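You operate a simulated robot arm through the tools that you are given. There is no shell and no other tool. Be economical: measure what you need, move in short steps, check, and stop when the job is done.

The job below is to be done with a simulated robot arm. You get a single attempt, and the scene is never put back.

JOB
Put things in order on the top of the bench. At the end: the bracket stands where the red sieve stood; the base socket from the top of the bench is on the brown carton (marked "CLIPS"); the red sieve stands where the base socket stood; the sleeve from the top of the bench is on the plate; whatever was shut is shut again. Leave all else as you found it, and nothing knocked over.

It is judged by the outcome, as a careful person would: the job done as asked, and still so three seconds after it is handed in. It fails if anything else is knocked over, pushed out of place, dropped, spilled or broken.

ROBOT AND FRAMES
A 7-joint arm with a two-finger parallel gripper, fixed in place. Base frame: the origin is at the foot of the arm, x ahead of it, y to its left, z up; the work surface is at about z = 0. Readings come in mm, rad, newtons and seconds.
With the tool pointing down near the work surface it reaches from about 240 to 620 mm from the base axis. Its first joint turns from -1.152 to 1.152 rad. Payload 2.6 kg.
The tool frame sits at the grasp point between the pads (the TCP): z along the fingers, y along the line on which they close. The tips reach 30 mm beyond it. The gripper opens to 94 mm. The fingers are 28 mm wide and 10 mm thick; the gripper's body (50 by 96 mm) begins 55 mm behind the TCP.
Orientation is that of the tool frame in the base frame, as a unit quaternion [x, y, z, w]. With the fingers straight down and closing along the base's y, the tool's x points along the base's -x, its y along +y and its z along -z.

CONTROLS
- The arm moves only by the tool step_arm. Its argument "increments" is a list of rows, each an object of numbers (a shift or turn left out is 0, a gripper value left out holds the last): "x", "y", "z": the shift along the base's x, y, z in units of 100 mm (1.0 is 100 mm); "rx", "ry", "rz": the turn, a rotation vector about the base's x, y, z in units of 180 degrees (1.0 is 180 degrees); "fingers": the gripper command, from -1 (shut) to 1 (fully open), values between in proportion. In form: [{"x": .., "y": .., "z": .., "rx": .., "ry": .., "rz": .., "fingers": ..}, ...]. A call has 1 to 12 rows; each row is the pose to reach, as a shift and turn from the pose commanded when the call began. A call with a number of a shift or a turn outside -1 to 1 is refused whole. Each row takes 0.2 s and may step no farther than 50 mm and 0.15 rad from the row before; otherwise, or with a gripper value out of range, the whole call is refused. Where a pose cannot be reached the arm comes as near as it can. A force on the tool above 40 N (or 10 N above the force at the start of the call, whichever is more), or a blocked arm, ends the call early, and 0.2 s more pass. Each finger travels about 72 mm/s and halts on what it meets, pressing with about 35 N; the grip force reading is that of the motor and also rises with nothing between the fingers. The clock runs only during rows and for 0.2 s after the last one: add rows that repeat a pose to give the fingers time. It gives the time, the measured TCP pose, the force on the tool (base axes), the opening and the grip force at its end, in the units of the frame above (readings bear some noise), and new pictures: "show" is both (left out), scene, wrist or none.
- Cameras (640 x 400 px; columns grow to the right, rows downward): "scene" is fixed at [27.7, 447.6, 552.6]; the picture's right is [-0.74, -0.67, 0.00], its down [-0.48, 0.53, -0.70] and it looks along [0.47, -0.52, -0.71] (base axes); focal length 330 px, centre (320, 200). "wrist" rides on the gripper at [76, 14, -103] in the tool frame; the picture's right is [-0.18, 0.98, 0.00], its down [-0.75, -0.14, -0.64] and it looks along [-0.63, -0.12, 0.77] (tool axes); focal length 243 px, centre (320, 200). There is no depth. A picture from a camera that has moved, and an enlarged one, comes with that camera's place and axes in the base frame and with its lens. The place of the scene camera against the robot may be out by one fixed shift of up to 12 mm in any direction.
- zoom(camera, box): a new picture of the part [left, top, right, bottom] of that camera's present view, enlarged. No time passes.
- job_done(): hands the job in; it is judged then, once.

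Go step by step. Nothing tells you positions but the pictures and the camera data: compare them with the known pose of the tool, close in by small moves and look again before you grip or let go. The budget is 120 turns and 170 pictures, counting those below and the enlarged ones. Unless the task says otherwise, let go and move clear before handing in, and close with one line.

The tools are called after "Emit:" as a command line: name --argument value ..., lists and objects as JSON in quotes. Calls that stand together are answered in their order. step_arm: Moves the arm, as the interface text tells. Its arguments: {"type":"object","properties":{"increments":{"type":"array"},"show":{"type":"string","enum":["both","scene","wrist","none"]}},"required":["increments"]} The other tools are called the same way: zoom (camera, box) takes an enlarged picture of a part of a camera's view; job_done () hands the job in.

At the start:

```text
clock: 0.0
ee_pos: [350.5, 160.8, 252.6]
orientation: [-0.001, 1.0, 0.0, 0.001]
wrist_force: [0.0, 0.6, -0.8]
finger_gap: 94.0
gripper_force: 0.0
```

scene: 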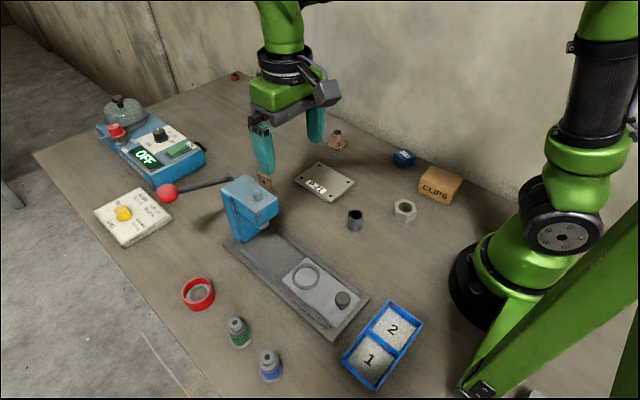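
wrist: 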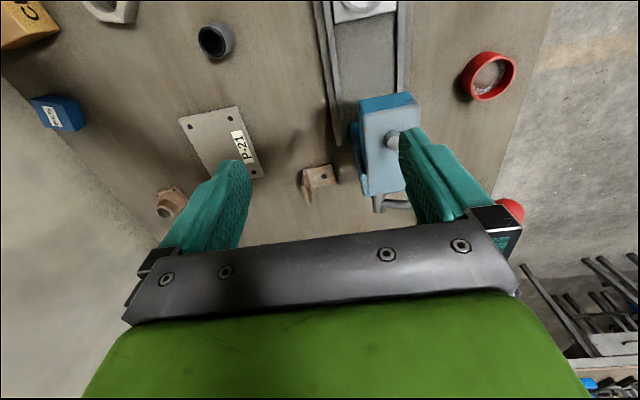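

I see the bench with a red sieve, a small copper bracket, a copper socket-like part, a dark sleeve, a plate marked P-21 and the CLIPS carton. I'll enlarge parts of the view to identify them.

Emit:
zoom --camera "scene" --box '[220, 100, 480, 262]'

Emit:
zoom --camera "scene" --box '[160, 230, 440, 400]'

Emit:
zoom --camera "scene" --box '[60, 60, 300, 260]'

Emit:
zoom --camera "wrist" --box '[130, 0, 530, 250]'

```text
2.46 times, centred on (350, 181) of scene
camera zoom: at [27.7, 447.6, 552.6], right [-0.74, -0.67, 0.0], down [-0.48, 0.53, -0.7], along [0.47, -0.52, -0.71], focal length 811 px, centre (246, 247)
```

zoom: 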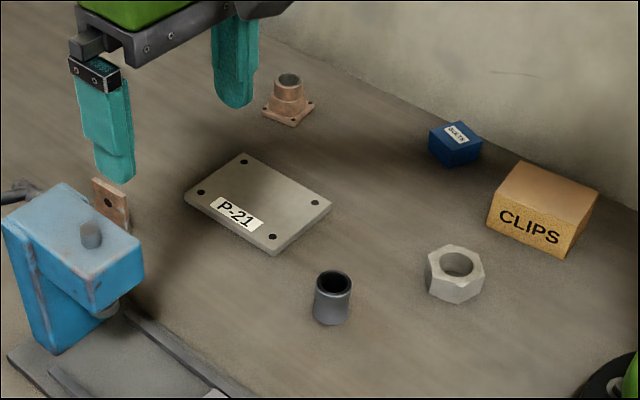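

```text
2.29 times, centred on (300, 315) of scene
camera zoom: at [27.7, 447.6, 552.6], right [-0.74, -0.67, 0.0], down [-0.48, 0.53, -0.7], along [0.47, -0.52, -0.71], focal length 753 px, centre (366, -63)
```

zoom: 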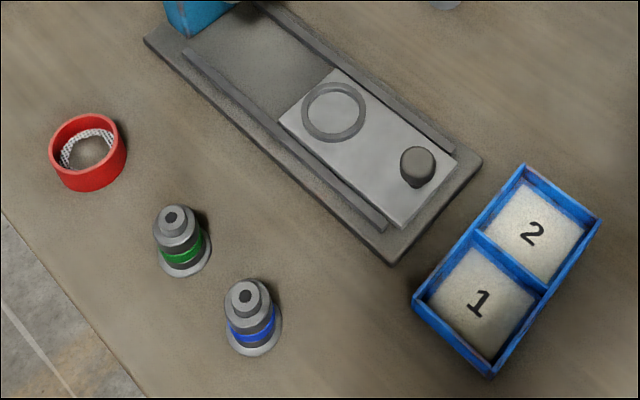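

```text
2.00 times, centred on (180, 160) of scene
camera zoom: at [27.7, 447.6, 552.6], right [-0.74, -0.67, 0.0], down [-0.48, 0.53, -0.7], along [0.47, -0.52, -0.71], focal length 659 px, centre (600, 280)
```

zoom: 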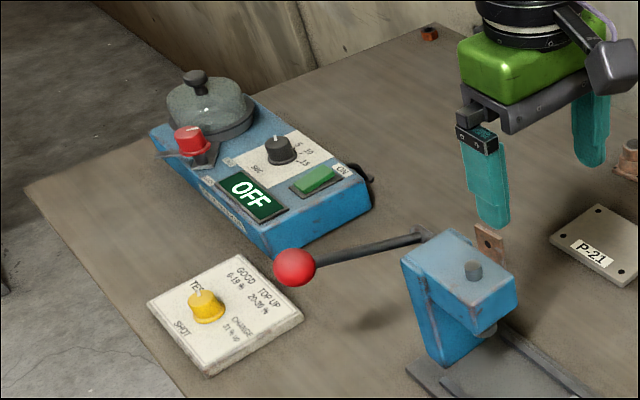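

```text
1.60 times, centred on (330, 125) of wrist
camera zoom: at [274.1, 174.8, 355.5], right [0.18, 0.98, 0.0], down [0.75, -0.14, 0.64], along [0.63, -0.12, -0.77], focal length 388 px, centre (304, 320)
```

zoom: 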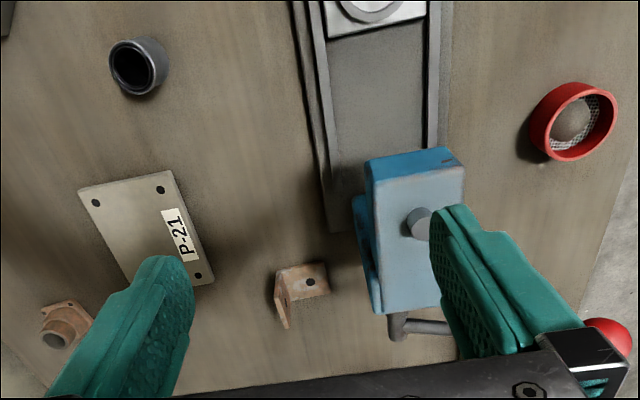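

The sleeve is at about (290, 47), the plate (419, -8), the base socket (510, -151), the carton (199, -159), the sieve (391, 374) and the bracket about (510, 115). I start with the sleeve and move over it.

Emit:
step_arm --increments '[{"x": -0.2, "y": -0.35, "z": -0.2}, {"x": -0.4, "y": -0.7, "z": -0.4}, {"x": -0.6, "y": -1.0, "z": -0.6}, {"x": -0.6, "y": -1.0, "z": -0.9}]'

```text
clock: 1.0
ee_pos: [290.1, 60.1, 162.9]
orientation: [0.0, 1.0, 0.0, 0.001]
wrist_force: [-0.2, 0.5, 0.0]
finger_gap: 94.2
gripper_force: 0.1
camera wrist: at [214.6, 75.3, 265.8], right [0.18, 0.98, 0.0], down [0.75, -0.14, 0.64], along [0.63, -0.12, -0.77], focal length 243 px, centre (320, 200)
```

scene: 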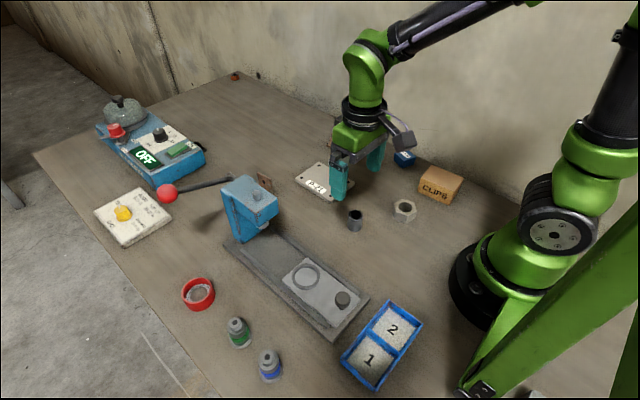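
wrist: 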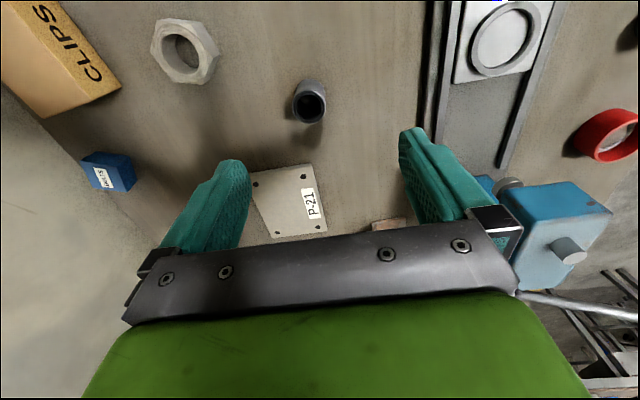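

The sleeve is about at (291, 51), roughly 32 mm across and 30 mm tall. I go down partway and check.

Emit:
step_arm --increments '[{"x": 0.01, "y": -0.09, "z": -0.4}, {"x": 0.01, "y": -0.09, "z": -0.75}, {"x": 0.01, "y": -0.09, "z": -0.9}]'

```text
clock: 1.8
ee_pos: [290.5, 49.6, 73.2]
orientation: [0.0, 1.0, 0.001, 0.0]
wrist_force: [0.3, -0.1, -0.7]
finger_gap: 94.1
gripper_force: 0.0
camera wrist: at [214.6, 65.3, 175.2], right [0.18, 0.98, 0.0], down [0.75, -0.14, 0.64], along [0.63, -0.12, -0.77], focal length 243 px, centre (320, 200)
```

scene: 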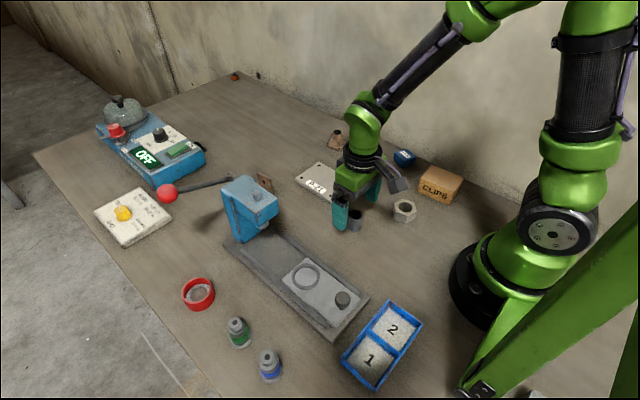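
wrist: 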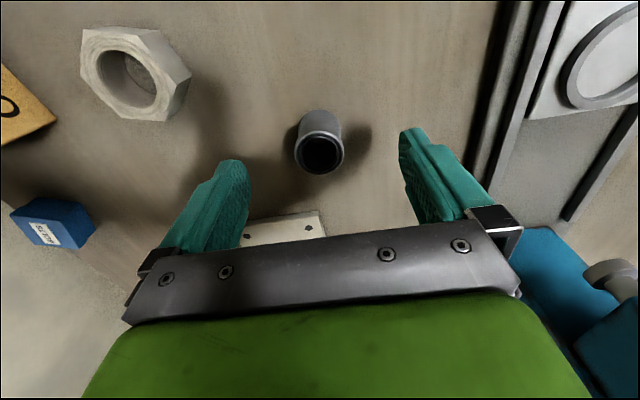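

Alignment looks good with the sleeve at (292.5, 50). I descend and close.

Emit:
step_arm --increments '[{"x": 0.02, "z": -0.36, "fingers": 1}, {"x": 0.02, "z": -0.36, "fingers": -0.1}, {"x": 0.02, "z": -0.36, "fingers": -0.1}, {"x": 0.02, "z": -0.36, "fingers": -1}, {"x": 0.02, "z": -0.36, "fingers": -1}, {"x": 0.02, "z": -0.36, "fingers": -1}]' --show "wrist"

```text
clock: 3.2
ee_pos: [292.9, 50.4, 37.5]
orientation: [-0.001, 1.0, 0.0, 0.0]
wrist_force: [0.0, -0.3, -0.2]
finger_gap: 31.1
gripper_force: 34.6
camera wrist: at [217.1, 64.7, 140.3], right [0.18, 0.98, 0.0], down [0.75, -0.14, 0.64], along [0.63, -0.12, -0.77], focal length 243 px, centre (320, 200)
```

wrist: 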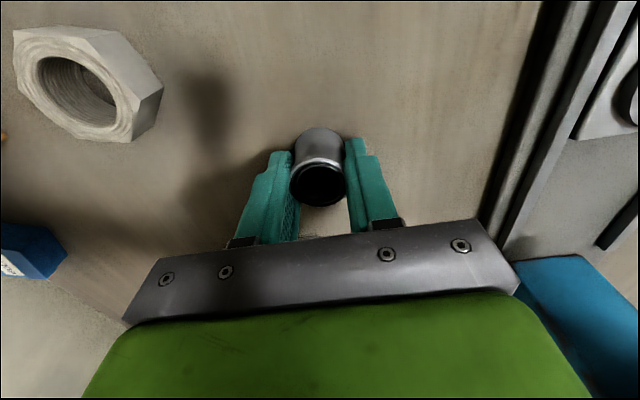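

The sleeve is gripped (31 mm). I lift it and carry it over the plate.

Emit:
step_arm --increments '[{"z": 0.3}, {"z": 0.7}, {"x": 0.3, "y": -0.15, "z": 0.8}, {"x": 0.6, "y": -0.3, "z": 0.8}, {"x": 0.9, "y": -0.5, "z": 0.8}, {"x": 1.0, "y": -0.6, "z": 0.8}]'

```text
clock: 4.6
ee_pos: [394.6, -10.4, 117.8]
orientation: [0.0, 1.0, 0.0, 0.001]
wrist_force: [-0.1, 1.0, 0.0]
finger_gap: 0.1
gripper_force: 32.9
camera wrist: at [317.9, 5.1, 220.8], right [0.18, 0.98, 0.0], down [0.75, -0.14, 0.64], along [0.63, -0.12, -0.77], focal length 243 px, centre (320, 200)
```

scene: 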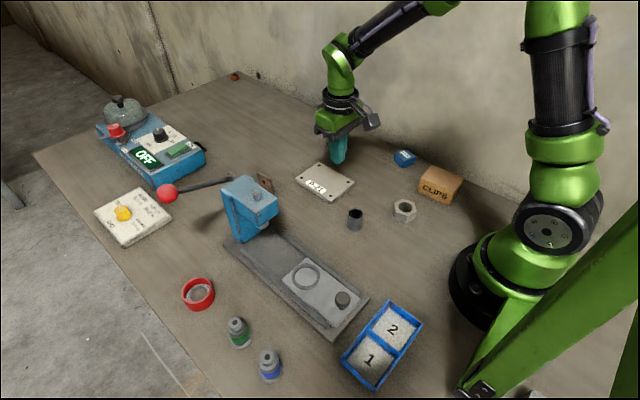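
wrist: 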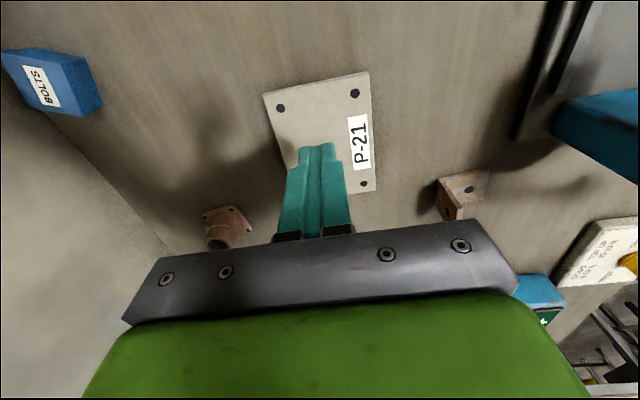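

The sleeve slipped out of the fingers and still stands where it was. I go back, re-measure, grip lower and lift slowly.

Emit:
step_arm --increments '[{"x": -0.3, "y": 0.2, "fingers": 0}, {"x": -0.6, "y": 0.4, "fingers": 1}, {"x": -0.9, "y": 0.6, "fingers": 1}, {"x": -1.0, "y": 0.6, "fingers": 1}, {"x": -1.0, "y": 0.6, "z": -0.3, "fingers": 1}]'

Emit:
zoom --camera "scene" --box '[310, 180, 410, 242]'

Emit:
zoom --camera "wrist" --box '[220, 80, 420, 205]'

```text
clock: 5.8
ee_pos: [293.0, 49.8, 87.5]
orientation: [0.0, 1.0, 0.0, 0.0]
wrist_force: [0.3, 0.2, 1.3]
finger_gap: 93.9
gripper_force: 0.1
camera wrist: at [217.1, 65.4, 190.1], right [0.18, 0.98, 0.0], down [0.75, -0.14, 0.64], along [0.63, -0.12, -0.77], focal length 243 px, centre (320, 200)
```

scene: 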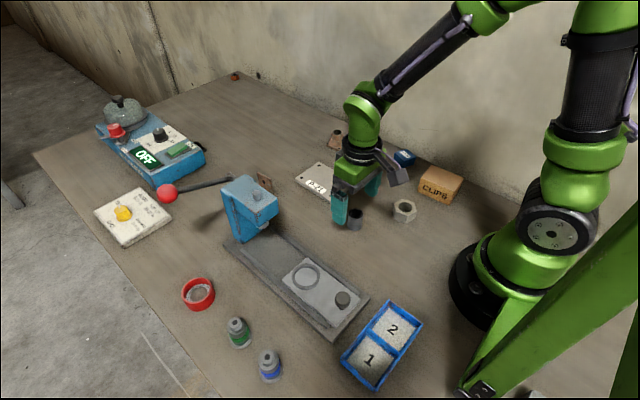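
wrist: 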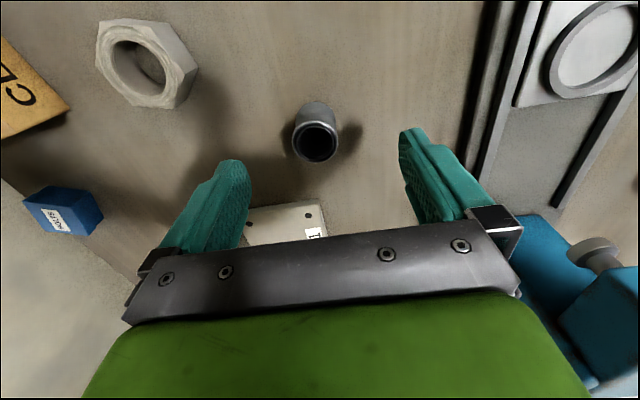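

```text
6.40 times, centred on (360, 211) of scene
camera zoom: at [27.7, 447.6, 552.6], right [-0.74, -0.67, 0.0], down [-0.48, 0.53, -0.7], along [0.47, -0.52, -0.71], focal length 2109 px, centre (64, 130)
```

zoom: 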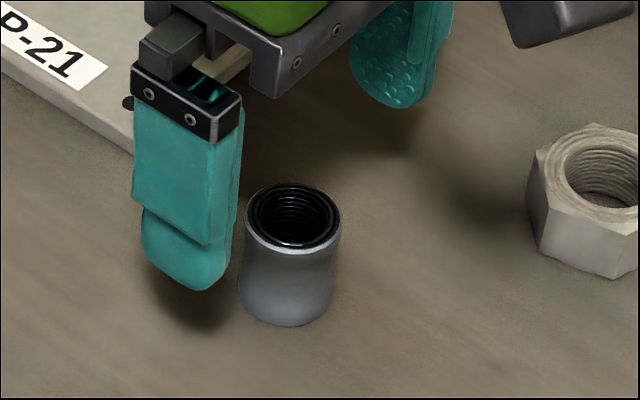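

```text
3.20 times, centred on (320, 142) of wrist
camera zoom: at [217.1, 65.4, 190.1], right [0.18, 0.98, 0.0], down [0.75, -0.14, 0.64], along [0.63, -0.12, -0.77], focal length 776 px, centre (320, 384)
```

zoom: 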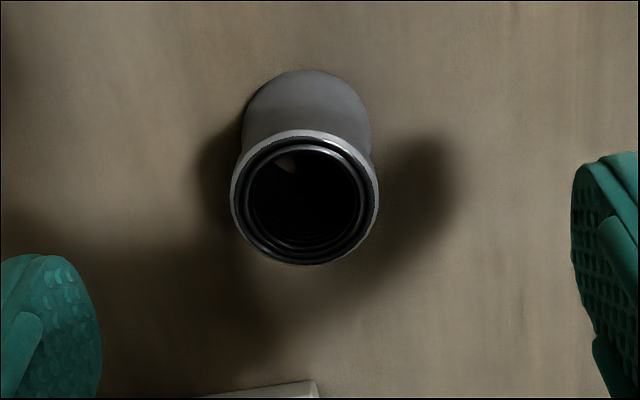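

The sleeve is upright at about (293, 47.5) and slightly waisted. I grip it lower this time and lift slowly by 20 mm.

Emit:
step_arm --increments '[{"y": -0.02, "z": -0.35}, {"y": -0.02, "z": -0.55}, {"y": -0.02, "z": -0.55, "fingers": 0}, {"y": -0.02, "z": -0.55, "fingers": -1}, {"y": -0.02, "z": -0.55, "fingers": -1}, {"y": -0.02, "z": -0.55, "fingers": -1}, {"y": -0.02, "z": -0.55, "fingers": -1}, {"y": -0.02, "z": -0.5}, {"y": -0.02, "z": -0.45}, {"y": -0.02, "z": -0.4}, {"y": -0.02, "z": -0.35}]'

```text
clock: 8.2
ee_pos: [292.1, 48.8, 51.7]
orientation: [0.0, 1.0, 0.0, -0.001]
wrist_force: [0.6, 0.2, -1.3]
finger_gap: 30.7
gripper_force: 34.9
camera wrist: at [216.6, 64.2, 154.0], right [0.18, 0.98, 0.0], down [0.75, -0.14, 0.64], along [0.63, -0.12, -0.77], focal length 243 px, centre (320, 200)
```

scene: 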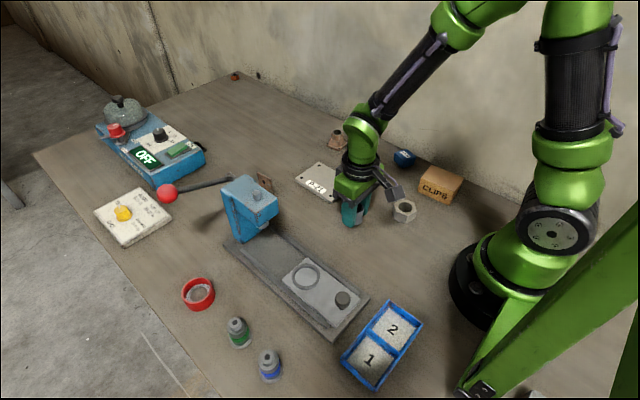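
wrist: 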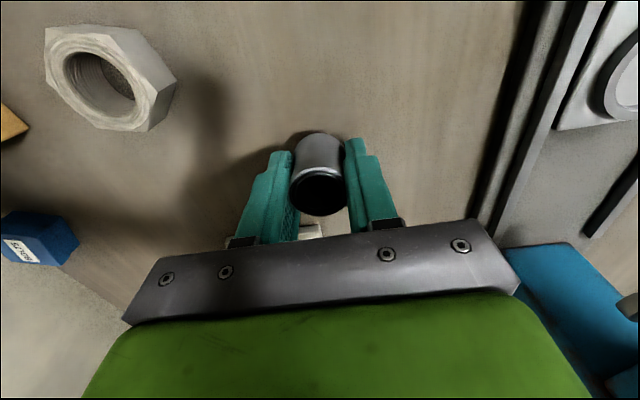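

The sleeve is lifted this time. I continue up gently.

Emit:
step_arm --increments '[{"z": 0.06}, {"z": 0.12}, {"z": 0.18}, {"z": 0.24}, {"z": 0.3}, {"x": 0.08, "y": -0.04, "z": 0.3}, {"x": 0.2, "y": -0.09, "z": 0.3}, {"x": 0.33, "y": -0.15, "z": 0.3}, {"x": 0.46, "y": -0.21, "z": 0.3}, {"x": 0.59, "y": -0.27, "z": 0.3}, {"x": 0.67, "y": -0.31, "z": 0.3}, {"x": 0.7, "y": -0.33, "z": 0.3}]'

```text
clock: 10.8
ee_pos: [362.5, 15.7, 81.6]
orientation: [0.0, 1.0, 0.0, 0.0]
wrist_force: [0.2, -0.3, -1.5]
finger_gap: 31.2
gripper_force: 35.3
camera wrist: at [287.0, 30.7, 184.2], right [0.18, 0.98, 0.0], down [0.75, -0.14, 0.64], along [0.63, -0.12, -0.77], focal length 243 px, centre (320, 200)
```

scene: 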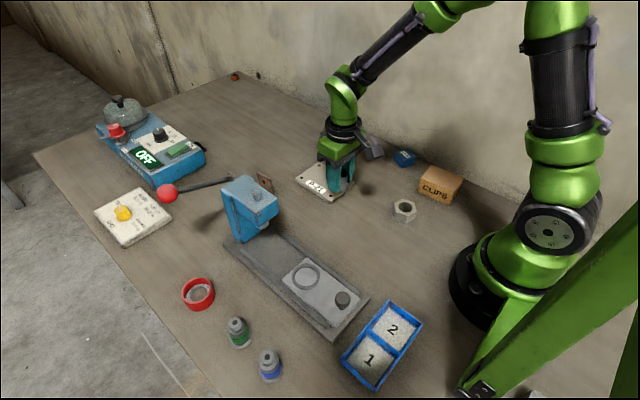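
wrist: 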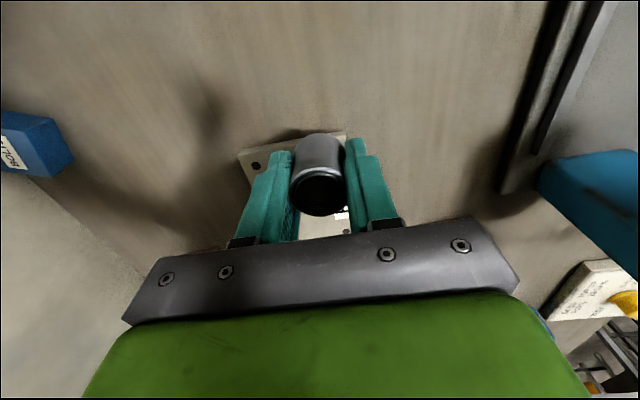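

The sleeve is held. The plate spans about x 365–486, y −52…36; I carry the sleeve to its centre at (424, −8).

Emit:
step_arm --increments '[{"x": 0.06, "y": -0.02}, {"x": 0.16, "y": -0.07}, {"x": 0.28, "y": -0.12}, {"x": 0.4, "y": -0.16}, {"x": 0.52, "y": -0.21}, {"x": 0.6, "y": -0.24}, {"x": 0.62, "y": -0.24}, {"x": 0.62, "y": -0.24, "z": -0.1}, {"x": 0.62, "y": -0.24, "z": -0.2}, {"x": 0.62, "y": -0.24, "z": -0.3}]'

Emit:
zoom --camera "scene" --box '[270, 130, 390, 205]'

```text
clock: 13.0
ee_pos: [424.4, -7.2, 50.6]
orientation: [0.0, 1.0, 0.0, 0.001]
wrist_force: [0.0, -0.7, -1.3]
finger_gap: 31.1
gripper_force: 34.9
camera wrist: at [349.1, 7.1, 153.7], right [0.18, 0.98, 0.0], down [0.75, -0.14, 0.64], along [0.63, -0.12, -0.77], focal length 243 px, centre (320, 200)
```

scene: 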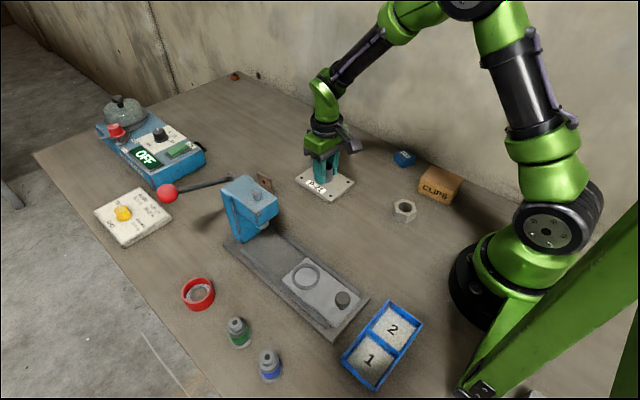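
wrist: 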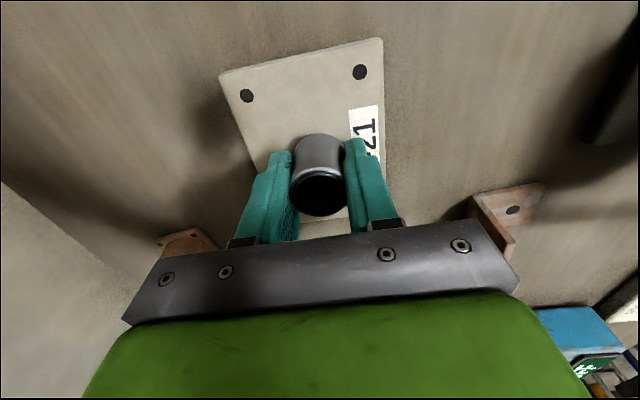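

```text
5.33 times, centred on (330, 168) of scene
camera zoom: at [27.7, 447.6, 552.6], right [-0.74, -0.67, 0.0], down [-0.48, 0.53, -0.7], along [0.47, -0.52, -0.71], focal length 1758 px, centre (267, 373)
```

zoom: 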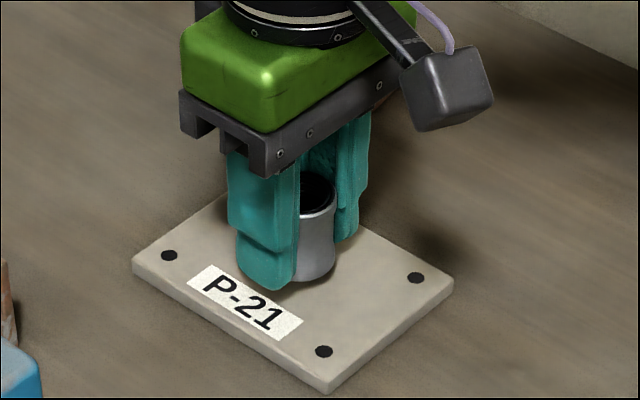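

Now lowering in small steps until I feel contact.

Emit:
step_arm --increments '[{"z": -0.02}, {"z": -0.04}, {"z": -0.06}, {"z": -0.07}, {"z": -0.07}]' --show "none"

```text
clock: 14.2
ee_pos: [425.7, -8.0, 44.1]
orientation: [0.0, 1.0, 0.0, 0.0]
wrist_force: [1.0, 0.2, -2.3]
finger_gap: 30.7
gripper_force: 35.0
```

Emit:
step_arm --increments '[{"z": -0.01}, {"z": -0.02}, {"z": -0.03}, {"z": -0.03}]' --show "none"

Emit:
zoom --camera "scene" --box '[290, 150, 370, 200]'

```text
clock: 15.2
ee_pos: [425.1, -8.7, 40.7]
orientation: [-0.001, 1.0, 0.0, 0.0]
wrist_force: [-0.5, 0.1, -1.5]
finger_gap: 31.0
gripper_force: 35.2
```

```text
8.00 times, centred on (330, 175) of scene
camera zoom: at [27.7, 447.6, 552.6], right [-0.74, -0.67, 0.0], down [-0.48, 0.53, -0.7], along [0.47, -0.52, -0.71], focal length 2636 px, centre (240, 400)
```

zoom: 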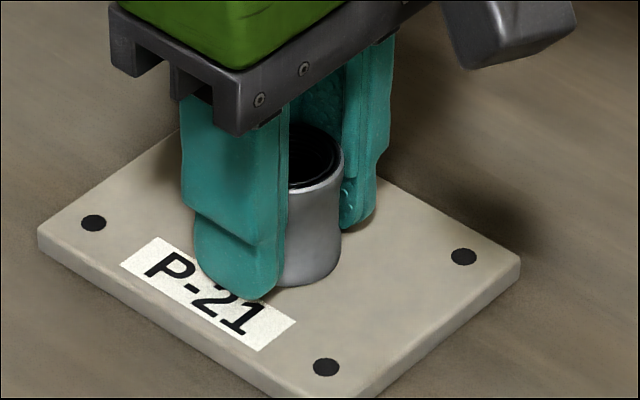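

No contact yet; I keep lowering in 1 mm steps.

Emit:
step_arm --increments '[{"z": -0.01}, {"z": -0.02}, {"z": -0.02}]' --show "none"

```text
clock: 16.0
ee_pos: [424.0, -7.9, 41.3]
orientation: [0.001, 1.0, 0.0, 0.002]
wrist_force: [-6.1, -0.6, 17.8]
finger_gap: 30.8
gripper_force: 35.4
```

Contact with the plate (17.8 N). I ease off, release and rise.

Emit:
step_arm --increments '[{"z": 0.01}, {"z": 0.015, "fingers": -0.1}, {"z": 0.015, "fingers": 0}, {"z": 0.015, "fingers": 0.1}, {"z": 0.2}, {"z": 0.6}, {"z": 1.0}]'

Emit:
zoom --camera "scene" --box '[270, 130, 390, 205]'

```text
clock: 17.6
ee_pos: [424.8, -6.6, 142.0]
orientation: [0.0, 1.0, -0.001, -0.001]
wrist_force: [-0.2, 0.3, -0.8]
finger_gap: 51.5
gripper_force: 0.0
camera wrist: at [349.4, 8.4, 244.3], right [0.18, 0.98, 0.0], down [0.75, -0.14, 0.64], along [0.63, -0.12, -0.77], focal length 243 px, centre (320, 200)
```

scene: 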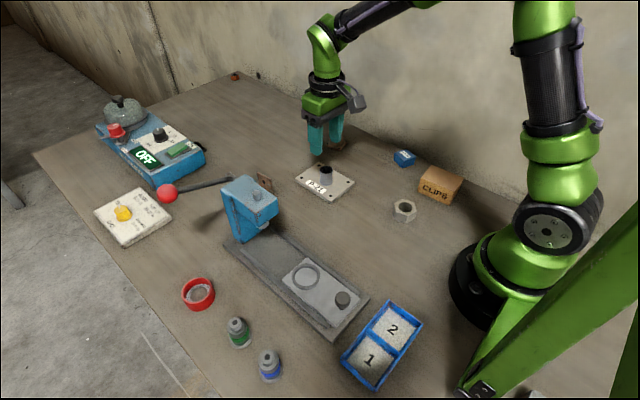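
wrist: 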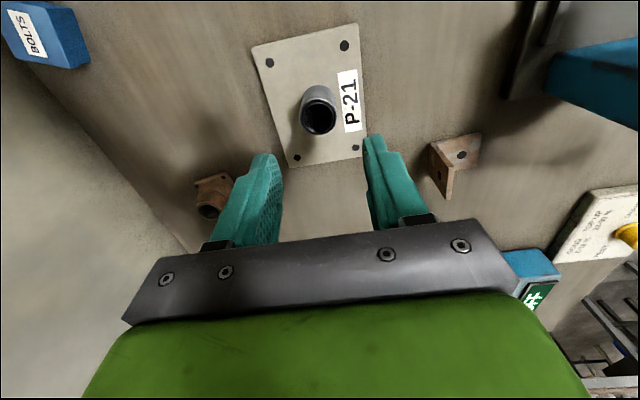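

```text
5.33 times, centred on (330, 168) of scene
camera zoom: at [27.7, 447.6, 552.6], right [-0.74, -0.67, 0.0], down [-0.48, 0.53, -0.7], along [0.47, -0.52, -0.71], focal length 1758 px, centre (267, 373)
```

zoom: 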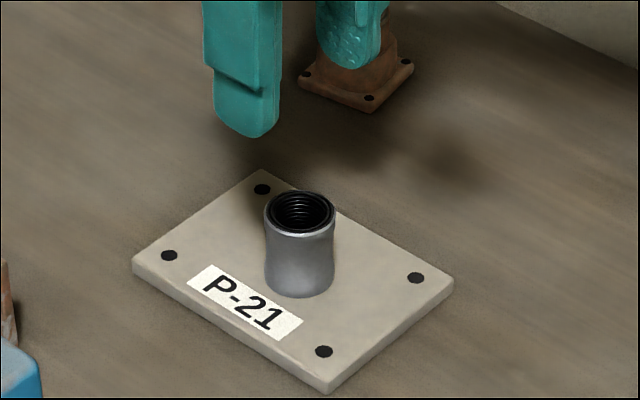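

The sleeve stands on the plate. Next is the base socket; I move above it.

Emit:
step_arm --increments '[{"x": 0.2, "y": -0.35}, {"x": 0.4, "y": -0.7}, {"x": 0.6, "y": -1.0}, {"x": 0.8, "y": -1.0}]' --show "none"

Emit:
step_arm --increments '[{"y": -0.25, "fingers": 0.5}, {"y": -0.44}, {"y": -0.44, "z": -0.15}]'

```text
clock: 18.6
ee_pos: [505.6, -106.9, 139.6]
orientation: [0.0, 1.0, 0.0, 0.0]
wrist_force: [0.7, 0.9, 0.4]
finger_gap: 51.9
gripper_force: 0.0
```

```text
clock: 19.4
ee_pos: [506.5, -152.0, 125.5]
orientation: [0.0, 1.0, 0.0, 0.0]
wrist_force: [0.2, -0.8, -0.1]
finger_gap: 70.6
gripper_force: 0.1
camera wrist: at [429.7, -137.0, 228.3], right [0.18, 0.98, 0.0], down [0.75, -0.14, 0.64], along [0.63, -0.12, -0.77], focal length 243 px, centre (320, 200)
```

scene: 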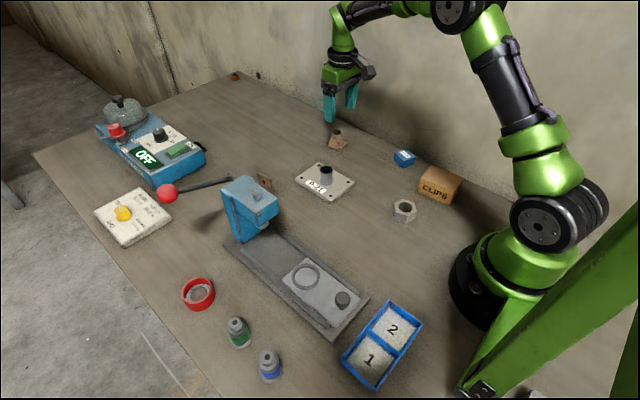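
wrist: 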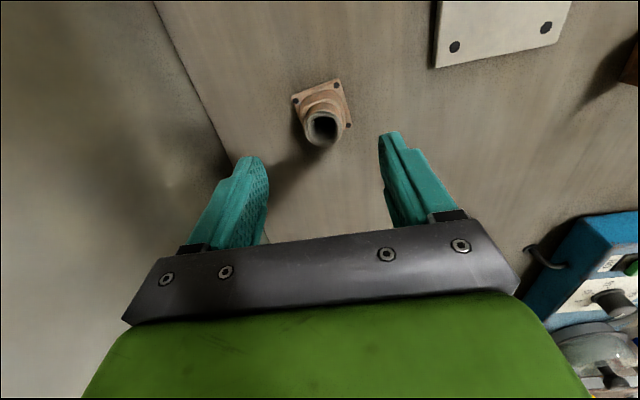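

Emit:
zoom --camera "wrist" --box '[240, 50, 400, 150]'

Emit:
zoom --camera "scene" --box '[304, 115, 368, 155]'

```text
4.00 times, centred on (320, 100) of wrist
camera zoom: at [429.7, -137.0, 228.3], right [0.18, 0.98, 0.0], down [0.75, -0.14, 0.64], along [0.63, -0.12, -0.77], focal length 970 px, centre (320, 600)
```

zoom: 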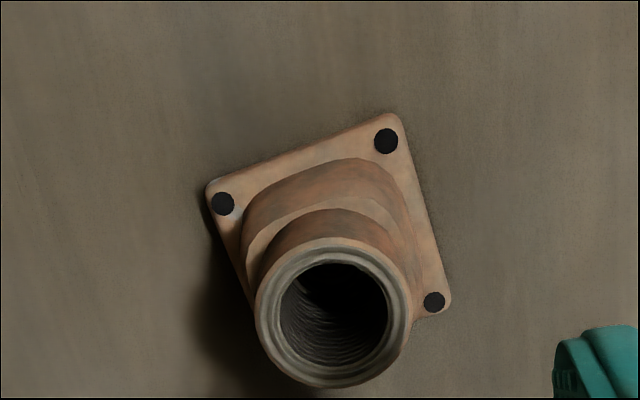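

```text
10.00 times, centred on (336, 135) of scene
camera zoom: at [27.7, 447.6, 552.6], right [-0.74, -0.67, 0.0], down [-0.48, 0.53, -0.7], along [0.47, -0.52, -0.71], focal length 3295 px, centre (160, 850)
```

zoom: 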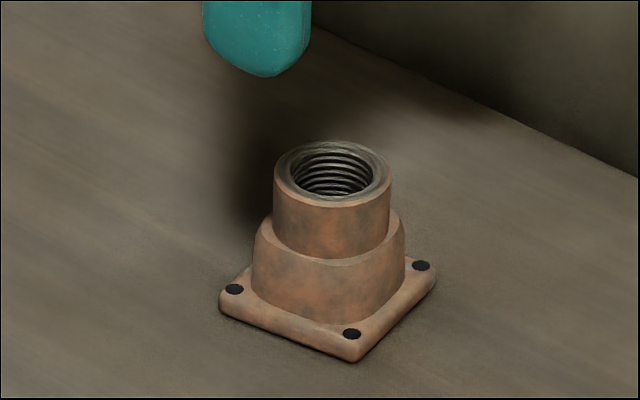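

The socket is at about (509, −150), 42 mm tall with a 40 mm middle body above a square flange. I descend to grip its middle body with tips just above the flange.

Emit:
step_arm --increments '[{"x": 0.025, "y": 0.02, "z": -0.3}, {"x": 0.025, "y": 0.02, "z": -0.6}]' --show "wrist"

Emit:
zoom --camera "scene" --box '[304, 115, 368, 155]'

```text
clock: 20.0
ee_pos: [507.6, -149.2, 66.3]
orientation: [0.0, 1.0, 0.0, 0.001]
wrist_force: [0.0, -0.4, 0.6]
finger_gap: 70.4
gripper_force: 0.2
camera wrist: at [431.7, -134.6, 167.5], right [0.18, 0.98, 0.0], down [0.75, -0.14, 0.64], along [0.63, -0.12, -0.77], focal length 243 px, centre (320, 200)
```

wrist: 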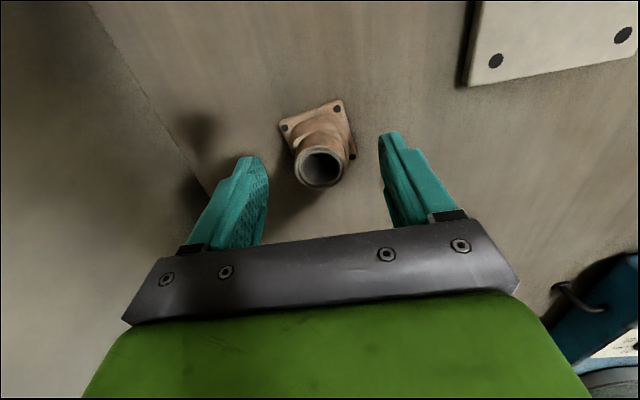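

```text
10.00 times, centred on (336, 135) of scene
camera zoom: at [27.7, 447.6, 552.6], right [-0.74, -0.67, 0.0], down [-0.48, 0.53, -0.7], along [0.47, -0.52, -0.71], focal length 3295 px, centre (160, 850)
```

zoom: 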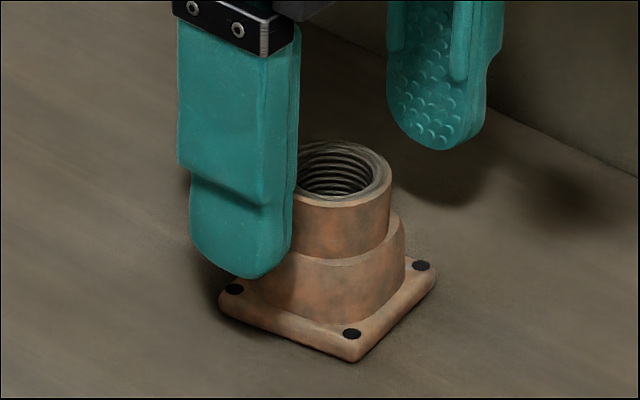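

Aligned. I go down to TCP z≈40, close, then lift slowly.

Emit:
step_arm --increments '[{"x": 0.01, "z": -0.15}, {"x": 0.01, "z": -0.265}, {"x": 0.01, "z": -0.265}, {"x": 0.01, "z": -0.265, "fingers": 0}, {"x": 0.01, "z": -0.265, "fingers": -1}, {"x": 0.01, "z": -0.265, "fingers": -1}, {"x": 0.01, "z": -0.265, "fingers": -1}, {"x": 0.01, "z": -0.22}, {"x": 0.01, "z": -0.17}, {"x": 0.01, "z": -0.12}]' --show "wrist"

Emit:
zoom --camera "scene" --box '[304, 115, 368, 155]'

```text
clock: 22.2
ee_pos: [508.9, -150.2, 52.5]
orientation: [0.0, 1.0, -0.001, 0.0]
wrist_force: [-0.5, -0.2, -2.4]
finger_gap: 36.7
gripper_force: 35.2
camera wrist: at [432.6, -135.7, 155.8], right [0.18, 0.98, 0.0], down [0.75, -0.14, 0.64], along [0.63, -0.12, -0.77], focal length 243 px, centre (320, 200)
```

wrist: 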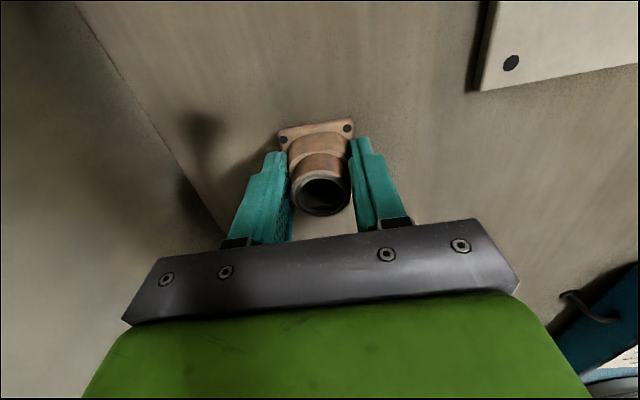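

```text
10.00 times, centred on (336, 135) of scene
camera zoom: at [27.7, 447.6, 552.6], right [-0.74, -0.67, 0.0], down [-0.48, 0.53, -0.7], along [0.47, -0.52, -0.71], focal length 3295 px, centre (160, 850)
```

zoom: 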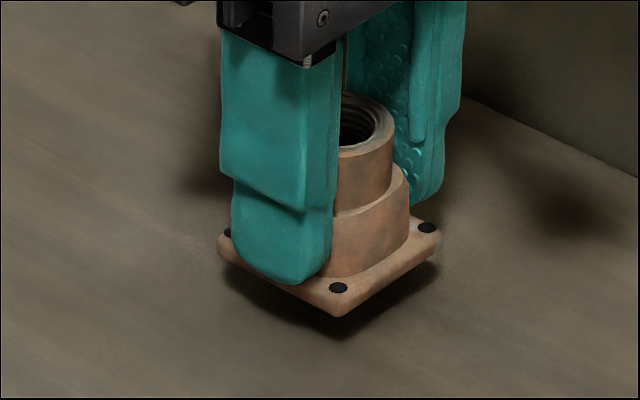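

Held and level. I lift further and begin carrying it toward the carton.

Emit:
step_arm --increments '[{"z": 0.08}, {"z": 0.2}, {"z": 0.35}, {"z": 0.5}, {"z": 0.65}, {"z": 0.78, "x": -0.05}, {"z": 0.85, "x": -0.17}, {"z": 0.85, "x": -0.33}, {"z": 0.85, "x": -0.5}, {"z": 0.85, "x": -0.67}, {"z": 0.85, "x": -0.84}, {"z": 0.85, "x": -1.0}]' --show "none"

Emit:
step_arm --increments '[{"x": -0.15}, {"x": -0.32}, {"x": -0.49}, {"x": -0.66}, {"x": -0.83}, {"x": -0.95}, {"x": -1.0}]'

```text
clock: 24.8
ee_pos: [407.5, -150.1, 137.1]
orientation: [0.001, 1.0, 0.0, 0.0]
wrist_force: [-0.3, 0.4, -3.6]
finger_gap: 36.9
gripper_force: 35.2
```

```text
clock: 26.4
ee_pos: [308.2, -151.7, 137.3]
orientation: [0.001, 1.0, -0.001, 0.0]
wrist_force: [1.1, -0.4, -1.4]
finger_gap: 36.9
gripper_force: 35.3
camera wrist: at [232.8, -136.4, 239.7], right [0.18, 0.98, 0.0], down [0.75, -0.14, 0.64], along [0.63, -0.12, -0.77], focal length 243 px, centre (320, 200)
```

scene: 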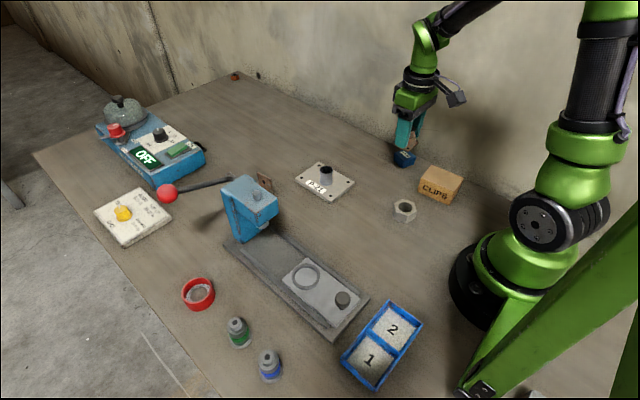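
wrist: 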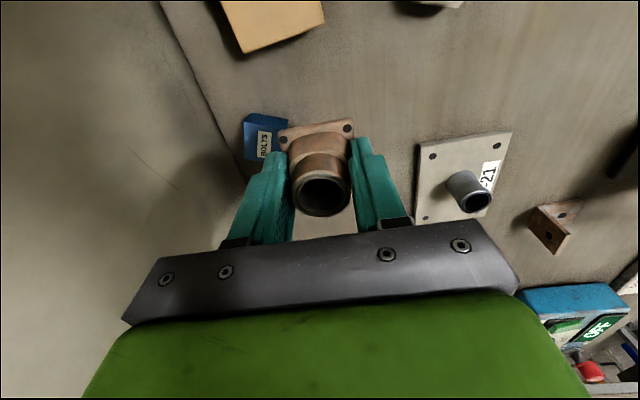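

The carton top is about x 168–250, y −210…−138, height ≈ 38 mm, centre (208, −172). I move the socket above it.

Emit:
step_arm --increments '[{"x": -0.12, "y": -0.03}, {"x": -0.29, "y": -0.07}, {"x": -0.46, "y": -0.11}, {"x": -0.63, "y": -0.15}, {"x": -0.8, "y": -0.18}, {"x": -0.94, "y": -0.2}, {"x": -1.0, "y": -0.2}, {"x": -1.0, "y": -0.2, "z": -0.15}]'

Emit:
zoom --camera "scene" --box '[380, 130, 500, 205]'

```text
clock: 28.2
ee_pos: [208.0, -169.8, 123.2]
orientation: [0.001, 1.0, 0.001, 0.001]
wrist_force: [0.4, -0.7, -3.2]
finger_gap: 36.7
gripper_force: 34.7
camera wrist: at [132.6, -155.2, 225.0], right [0.18, 0.98, 0.0], down [0.75, -0.14, 0.64], along [0.63, -0.12, -0.77], focal length 243 px, centre (320, 200)
```

scene: 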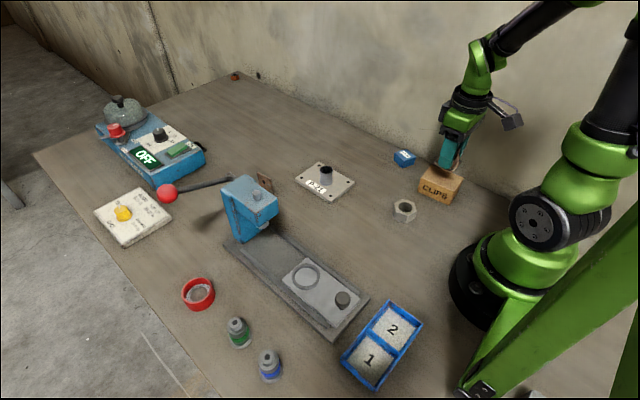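
wrist: 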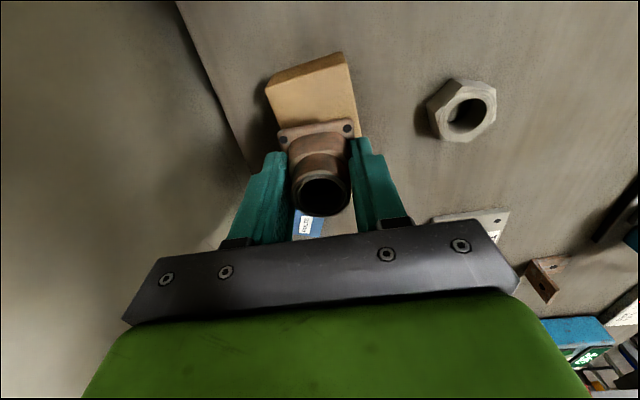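

```text
5.33 times, centred on (440, 168) of scene
camera zoom: at [27.7, 447.6, 552.6], right [-0.74, -0.67, 0.0], down [-0.48, 0.53, -0.7], along [0.47, -0.52, -0.71], focal length 1758 px, centre (-320, 373)
```

zoom: 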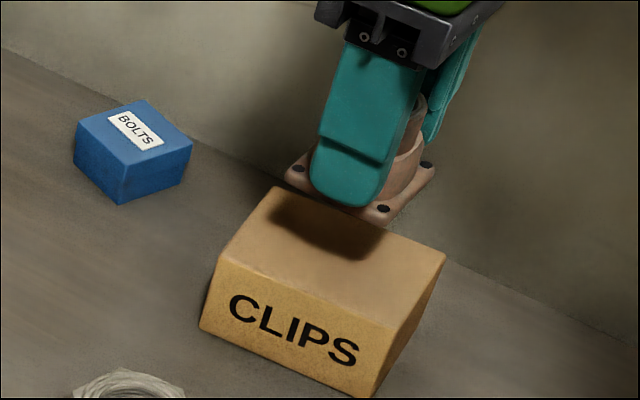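

Well over the carton. I lower toward the top.

Emit:
step_arm --increments '[{"y": -0.04, "z": -0.1}, {"y": -0.04, "z": -0.2}, {"y": -0.04, "z": -0.28}, {"y": -0.04, "z": -0.34}, {"y": -0.04, "z": -0.38}, {"y": -0.04, "z": -0.38}]' --show "wrist"

Emit:
zoom --camera "scene" --box '[380, 130, 500, 205]'

```text
clock: 29.6
ee_pos: [209.2, -174.1, 85.0]
orientation: [0.0, 1.0, 0.0, 0.0]
wrist_force: [0.5, 0.4, -2.9]
finger_gap: 36.8
gripper_force: 35.0
camera wrist: at [133.0, -159.9, 187.6], right [0.18, 0.98, 0.0], down [0.75, -0.14, 0.64], along [0.63, -0.12, -0.77], focal length 243 px, centre (320, 200)
```

wrist: 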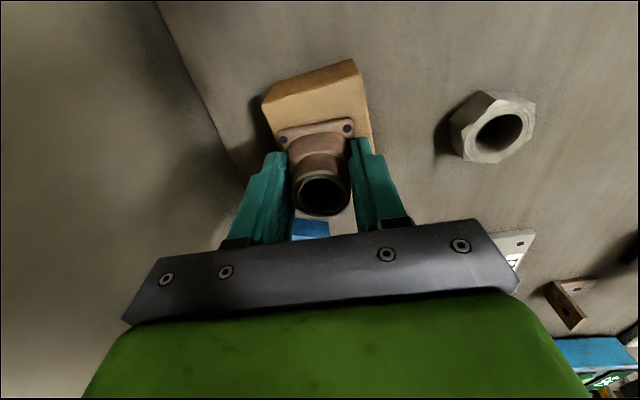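

```text
5.33 times, centred on (440, 168) of scene
camera zoom: at [27.7, 447.6, 552.6], right [-0.74, -0.67, 0.0], down [-0.48, 0.53, -0.7], along [0.47, -0.52, -0.71], focal length 1758 px, centre (-320, 373)
```

zoom: 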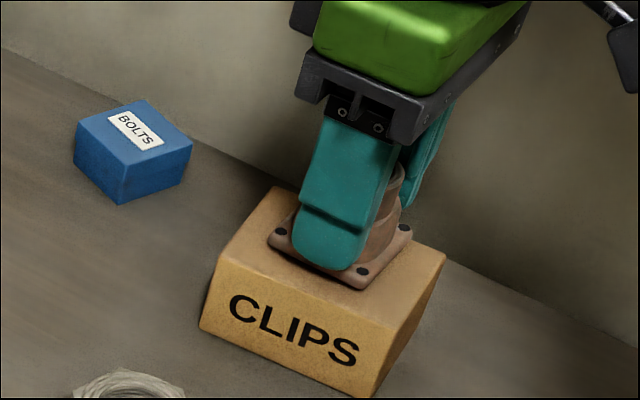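

Nearly on the carton and well centred. I go down in small steps until contact.

Emit:
step_arm --increments '[{"z": -0.015}, {"z": -0.03}, {"z": -0.045}, {"z": -0.045}]' --show "none"

Emit:
zoom --camera "scene" --box '[400, 140, 480, 190]'

```text
clock: 30.5
ee_pos: [208.6, -173.5, 81.8]
orientation: [0.002, 1.0, -0.001, 0.002]
wrist_force: [-3.3, 2.4, 11.5]
finger_gap: 37.0
gripper_force: 34.6
stopped in row 4: the force on the tool passed its limit (the readings are from after the stop); the commanded pose is now the measured one
```

```text
8.00 times, centred on (440, 165) of scene
camera zoom: at [27.7, 447.6, 552.5], right [-0.74, -0.67, 0.0], down [-0.48, 0.53, -0.7], along [0.47, -0.52, -0.71], focal length 2636 px, centre (-640, 480)
```

zoom: 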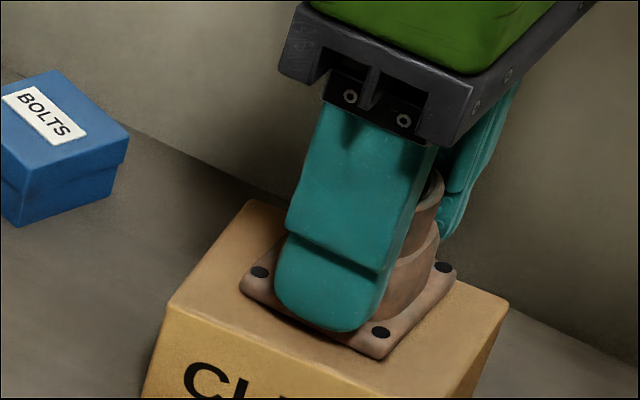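

Contact on the carton. I release and rise straight up.

Emit:
step_arm --increments '[{"z": 0.005}, {"z": 0.005, "fingers": 0}, {"z": 0.005, "fingers": 0.2}, {"z": 0.005, "fingers": 0.3}, {"z": 0.2}, {"z": 0.6}, {"z": 1.0}]' --show "wrist"

Emit:
zoom --camera "scene" --box '[380, 130, 500, 205]'

```text
clock: 32.1
ee_pos: [208.6, -174.5, 183.2]
orientation: [0.001, 1.0, 0.0, 0.001]
wrist_force: [0.1, 0.3, -0.3]
finger_gap: 61.2
gripper_force: 0.0
camera wrist: at [132.4, -159.1, 285.4], right [0.19, 0.98, 0.0], down [0.75, -0.14, 0.64], along [0.63, -0.12, -0.77], focal length 243 px, centre (320, 200)
```

wrist: 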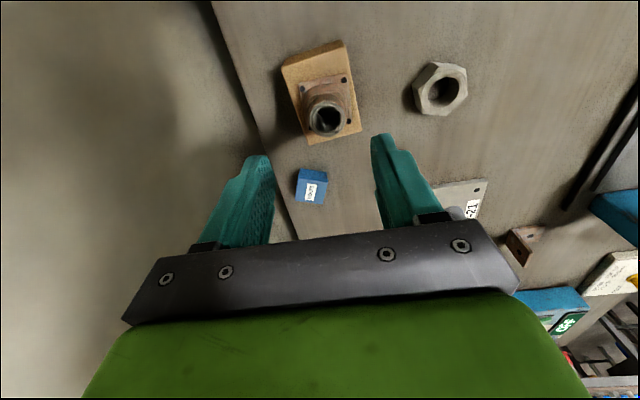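

```text
5.33 times, centred on (440, 168) of scene
camera zoom: at [27.7, 447.6, 552.6], right [-0.74, -0.67, 0.0], down [-0.48, 0.53, -0.7], along [0.47, -0.52, -0.71], focal length 1758 px, centre (-320, 373)
```

zoom: 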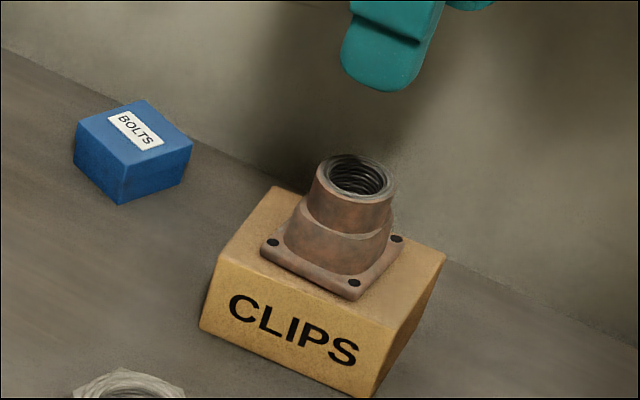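

The socket stands on the carton. Now I travel to the sieve at about (391, 374), keeping high.

Emit:
step_arm --increments '[{"x": 0.1, "y": 0.4, "z": 0.1}, {"x": 0.25, "y": 0.8, "z": 0.3}, {"x": 0.35, "y": 1.0, "z": 0.4}]' --show "none"

Emit:
step_arm --increments '[{"x": 0.15, "y": 0.4}, {"x": 0.28, "y": 0.8}, {"x": 0.35, "y": 1.0}]' --show "none"

Emit:
step_arm --increments '[{"x": 0.15, "y": 0.4}, {"x": 0.28, "y": 0.8}, {"x": 0.35, "y": 1.0}]' --show "none"

Emit:
step_arm --increments '[{"x": 0.15, "y": 0.4}, {"x": 0.28, "y": 0.8}, {"x": 0.35, "y": 1.0}]' --show "none"

Emit:
step_arm --increments '[{"x": 0.15, "y": 0.4, "fingers": 0.6}, {"x": 0.28, "y": 0.8, "fingers": 1}, {"x": 0.35, "y": 1.0, "fingers": 1}]' --show "both"

```text
clock: 32.9
ee_pos: [243.6, -77.5, 222.4]
orientation: [0.001, 1.0, -0.001, 0.003]
wrist_force: [0.2, 0.0, -1.0]
finger_gap: 61.3
gripper_force: 0.0
```

```text
clock: 33.7
ee_pos: [279.2, 25.8, 224.0]
orientation: [0.002, 1.0, 0.0, 0.002]
wrist_force: [0.0, 0.3, -0.5]
finger_gap: 61.2
gripper_force: 0.0
```

```text
clock: 34.5
ee_pos: [313.8, 123.6, 222.9]
orientation: [0.001, 1.0, 0.0, 0.001]
wrist_force: [0.7, 0.9, 0.0]
finger_gap: 61.2
gripper_force: 0.1
```

```text
clock: 35.3
ee_pos: [348.4, 225.4, 220.4]
orientation: [0.0, 1.0, 0.0, 0.0]
wrist_force: [-1.1, -0.2, -0.9]
finger_gap: 60.9
gripper_force: 0.2
```

```text
clock: 36.1
ee_pos: [384.5, 324.5, 221.3]
orientation: [0.002, 1.0, -0.001, 0.002]
wrist_force: [0.2, 0.7, 0.5]
finger_gap: 94.2
gripper_force: 0.1
camera wrist: at [309.0, 339.8, 324.1], right [0.19, 0.98, 0.0], down [0.75, -0.14, 0.65], along [0.63, -0.12, -0.76], focal length 243 px, centre (320, 200)
```

scene: 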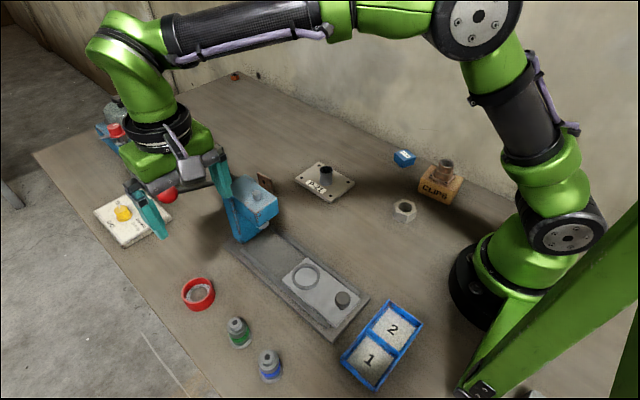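
wrist: 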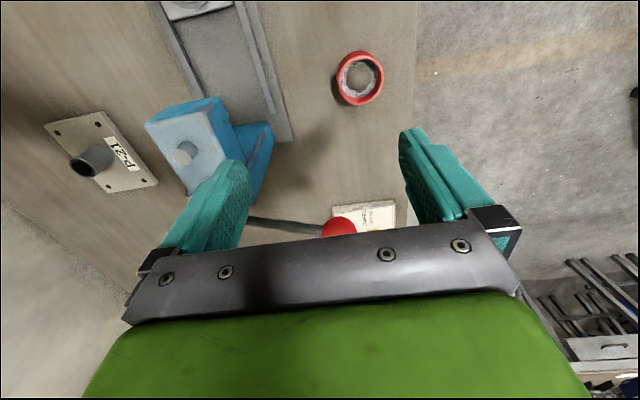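

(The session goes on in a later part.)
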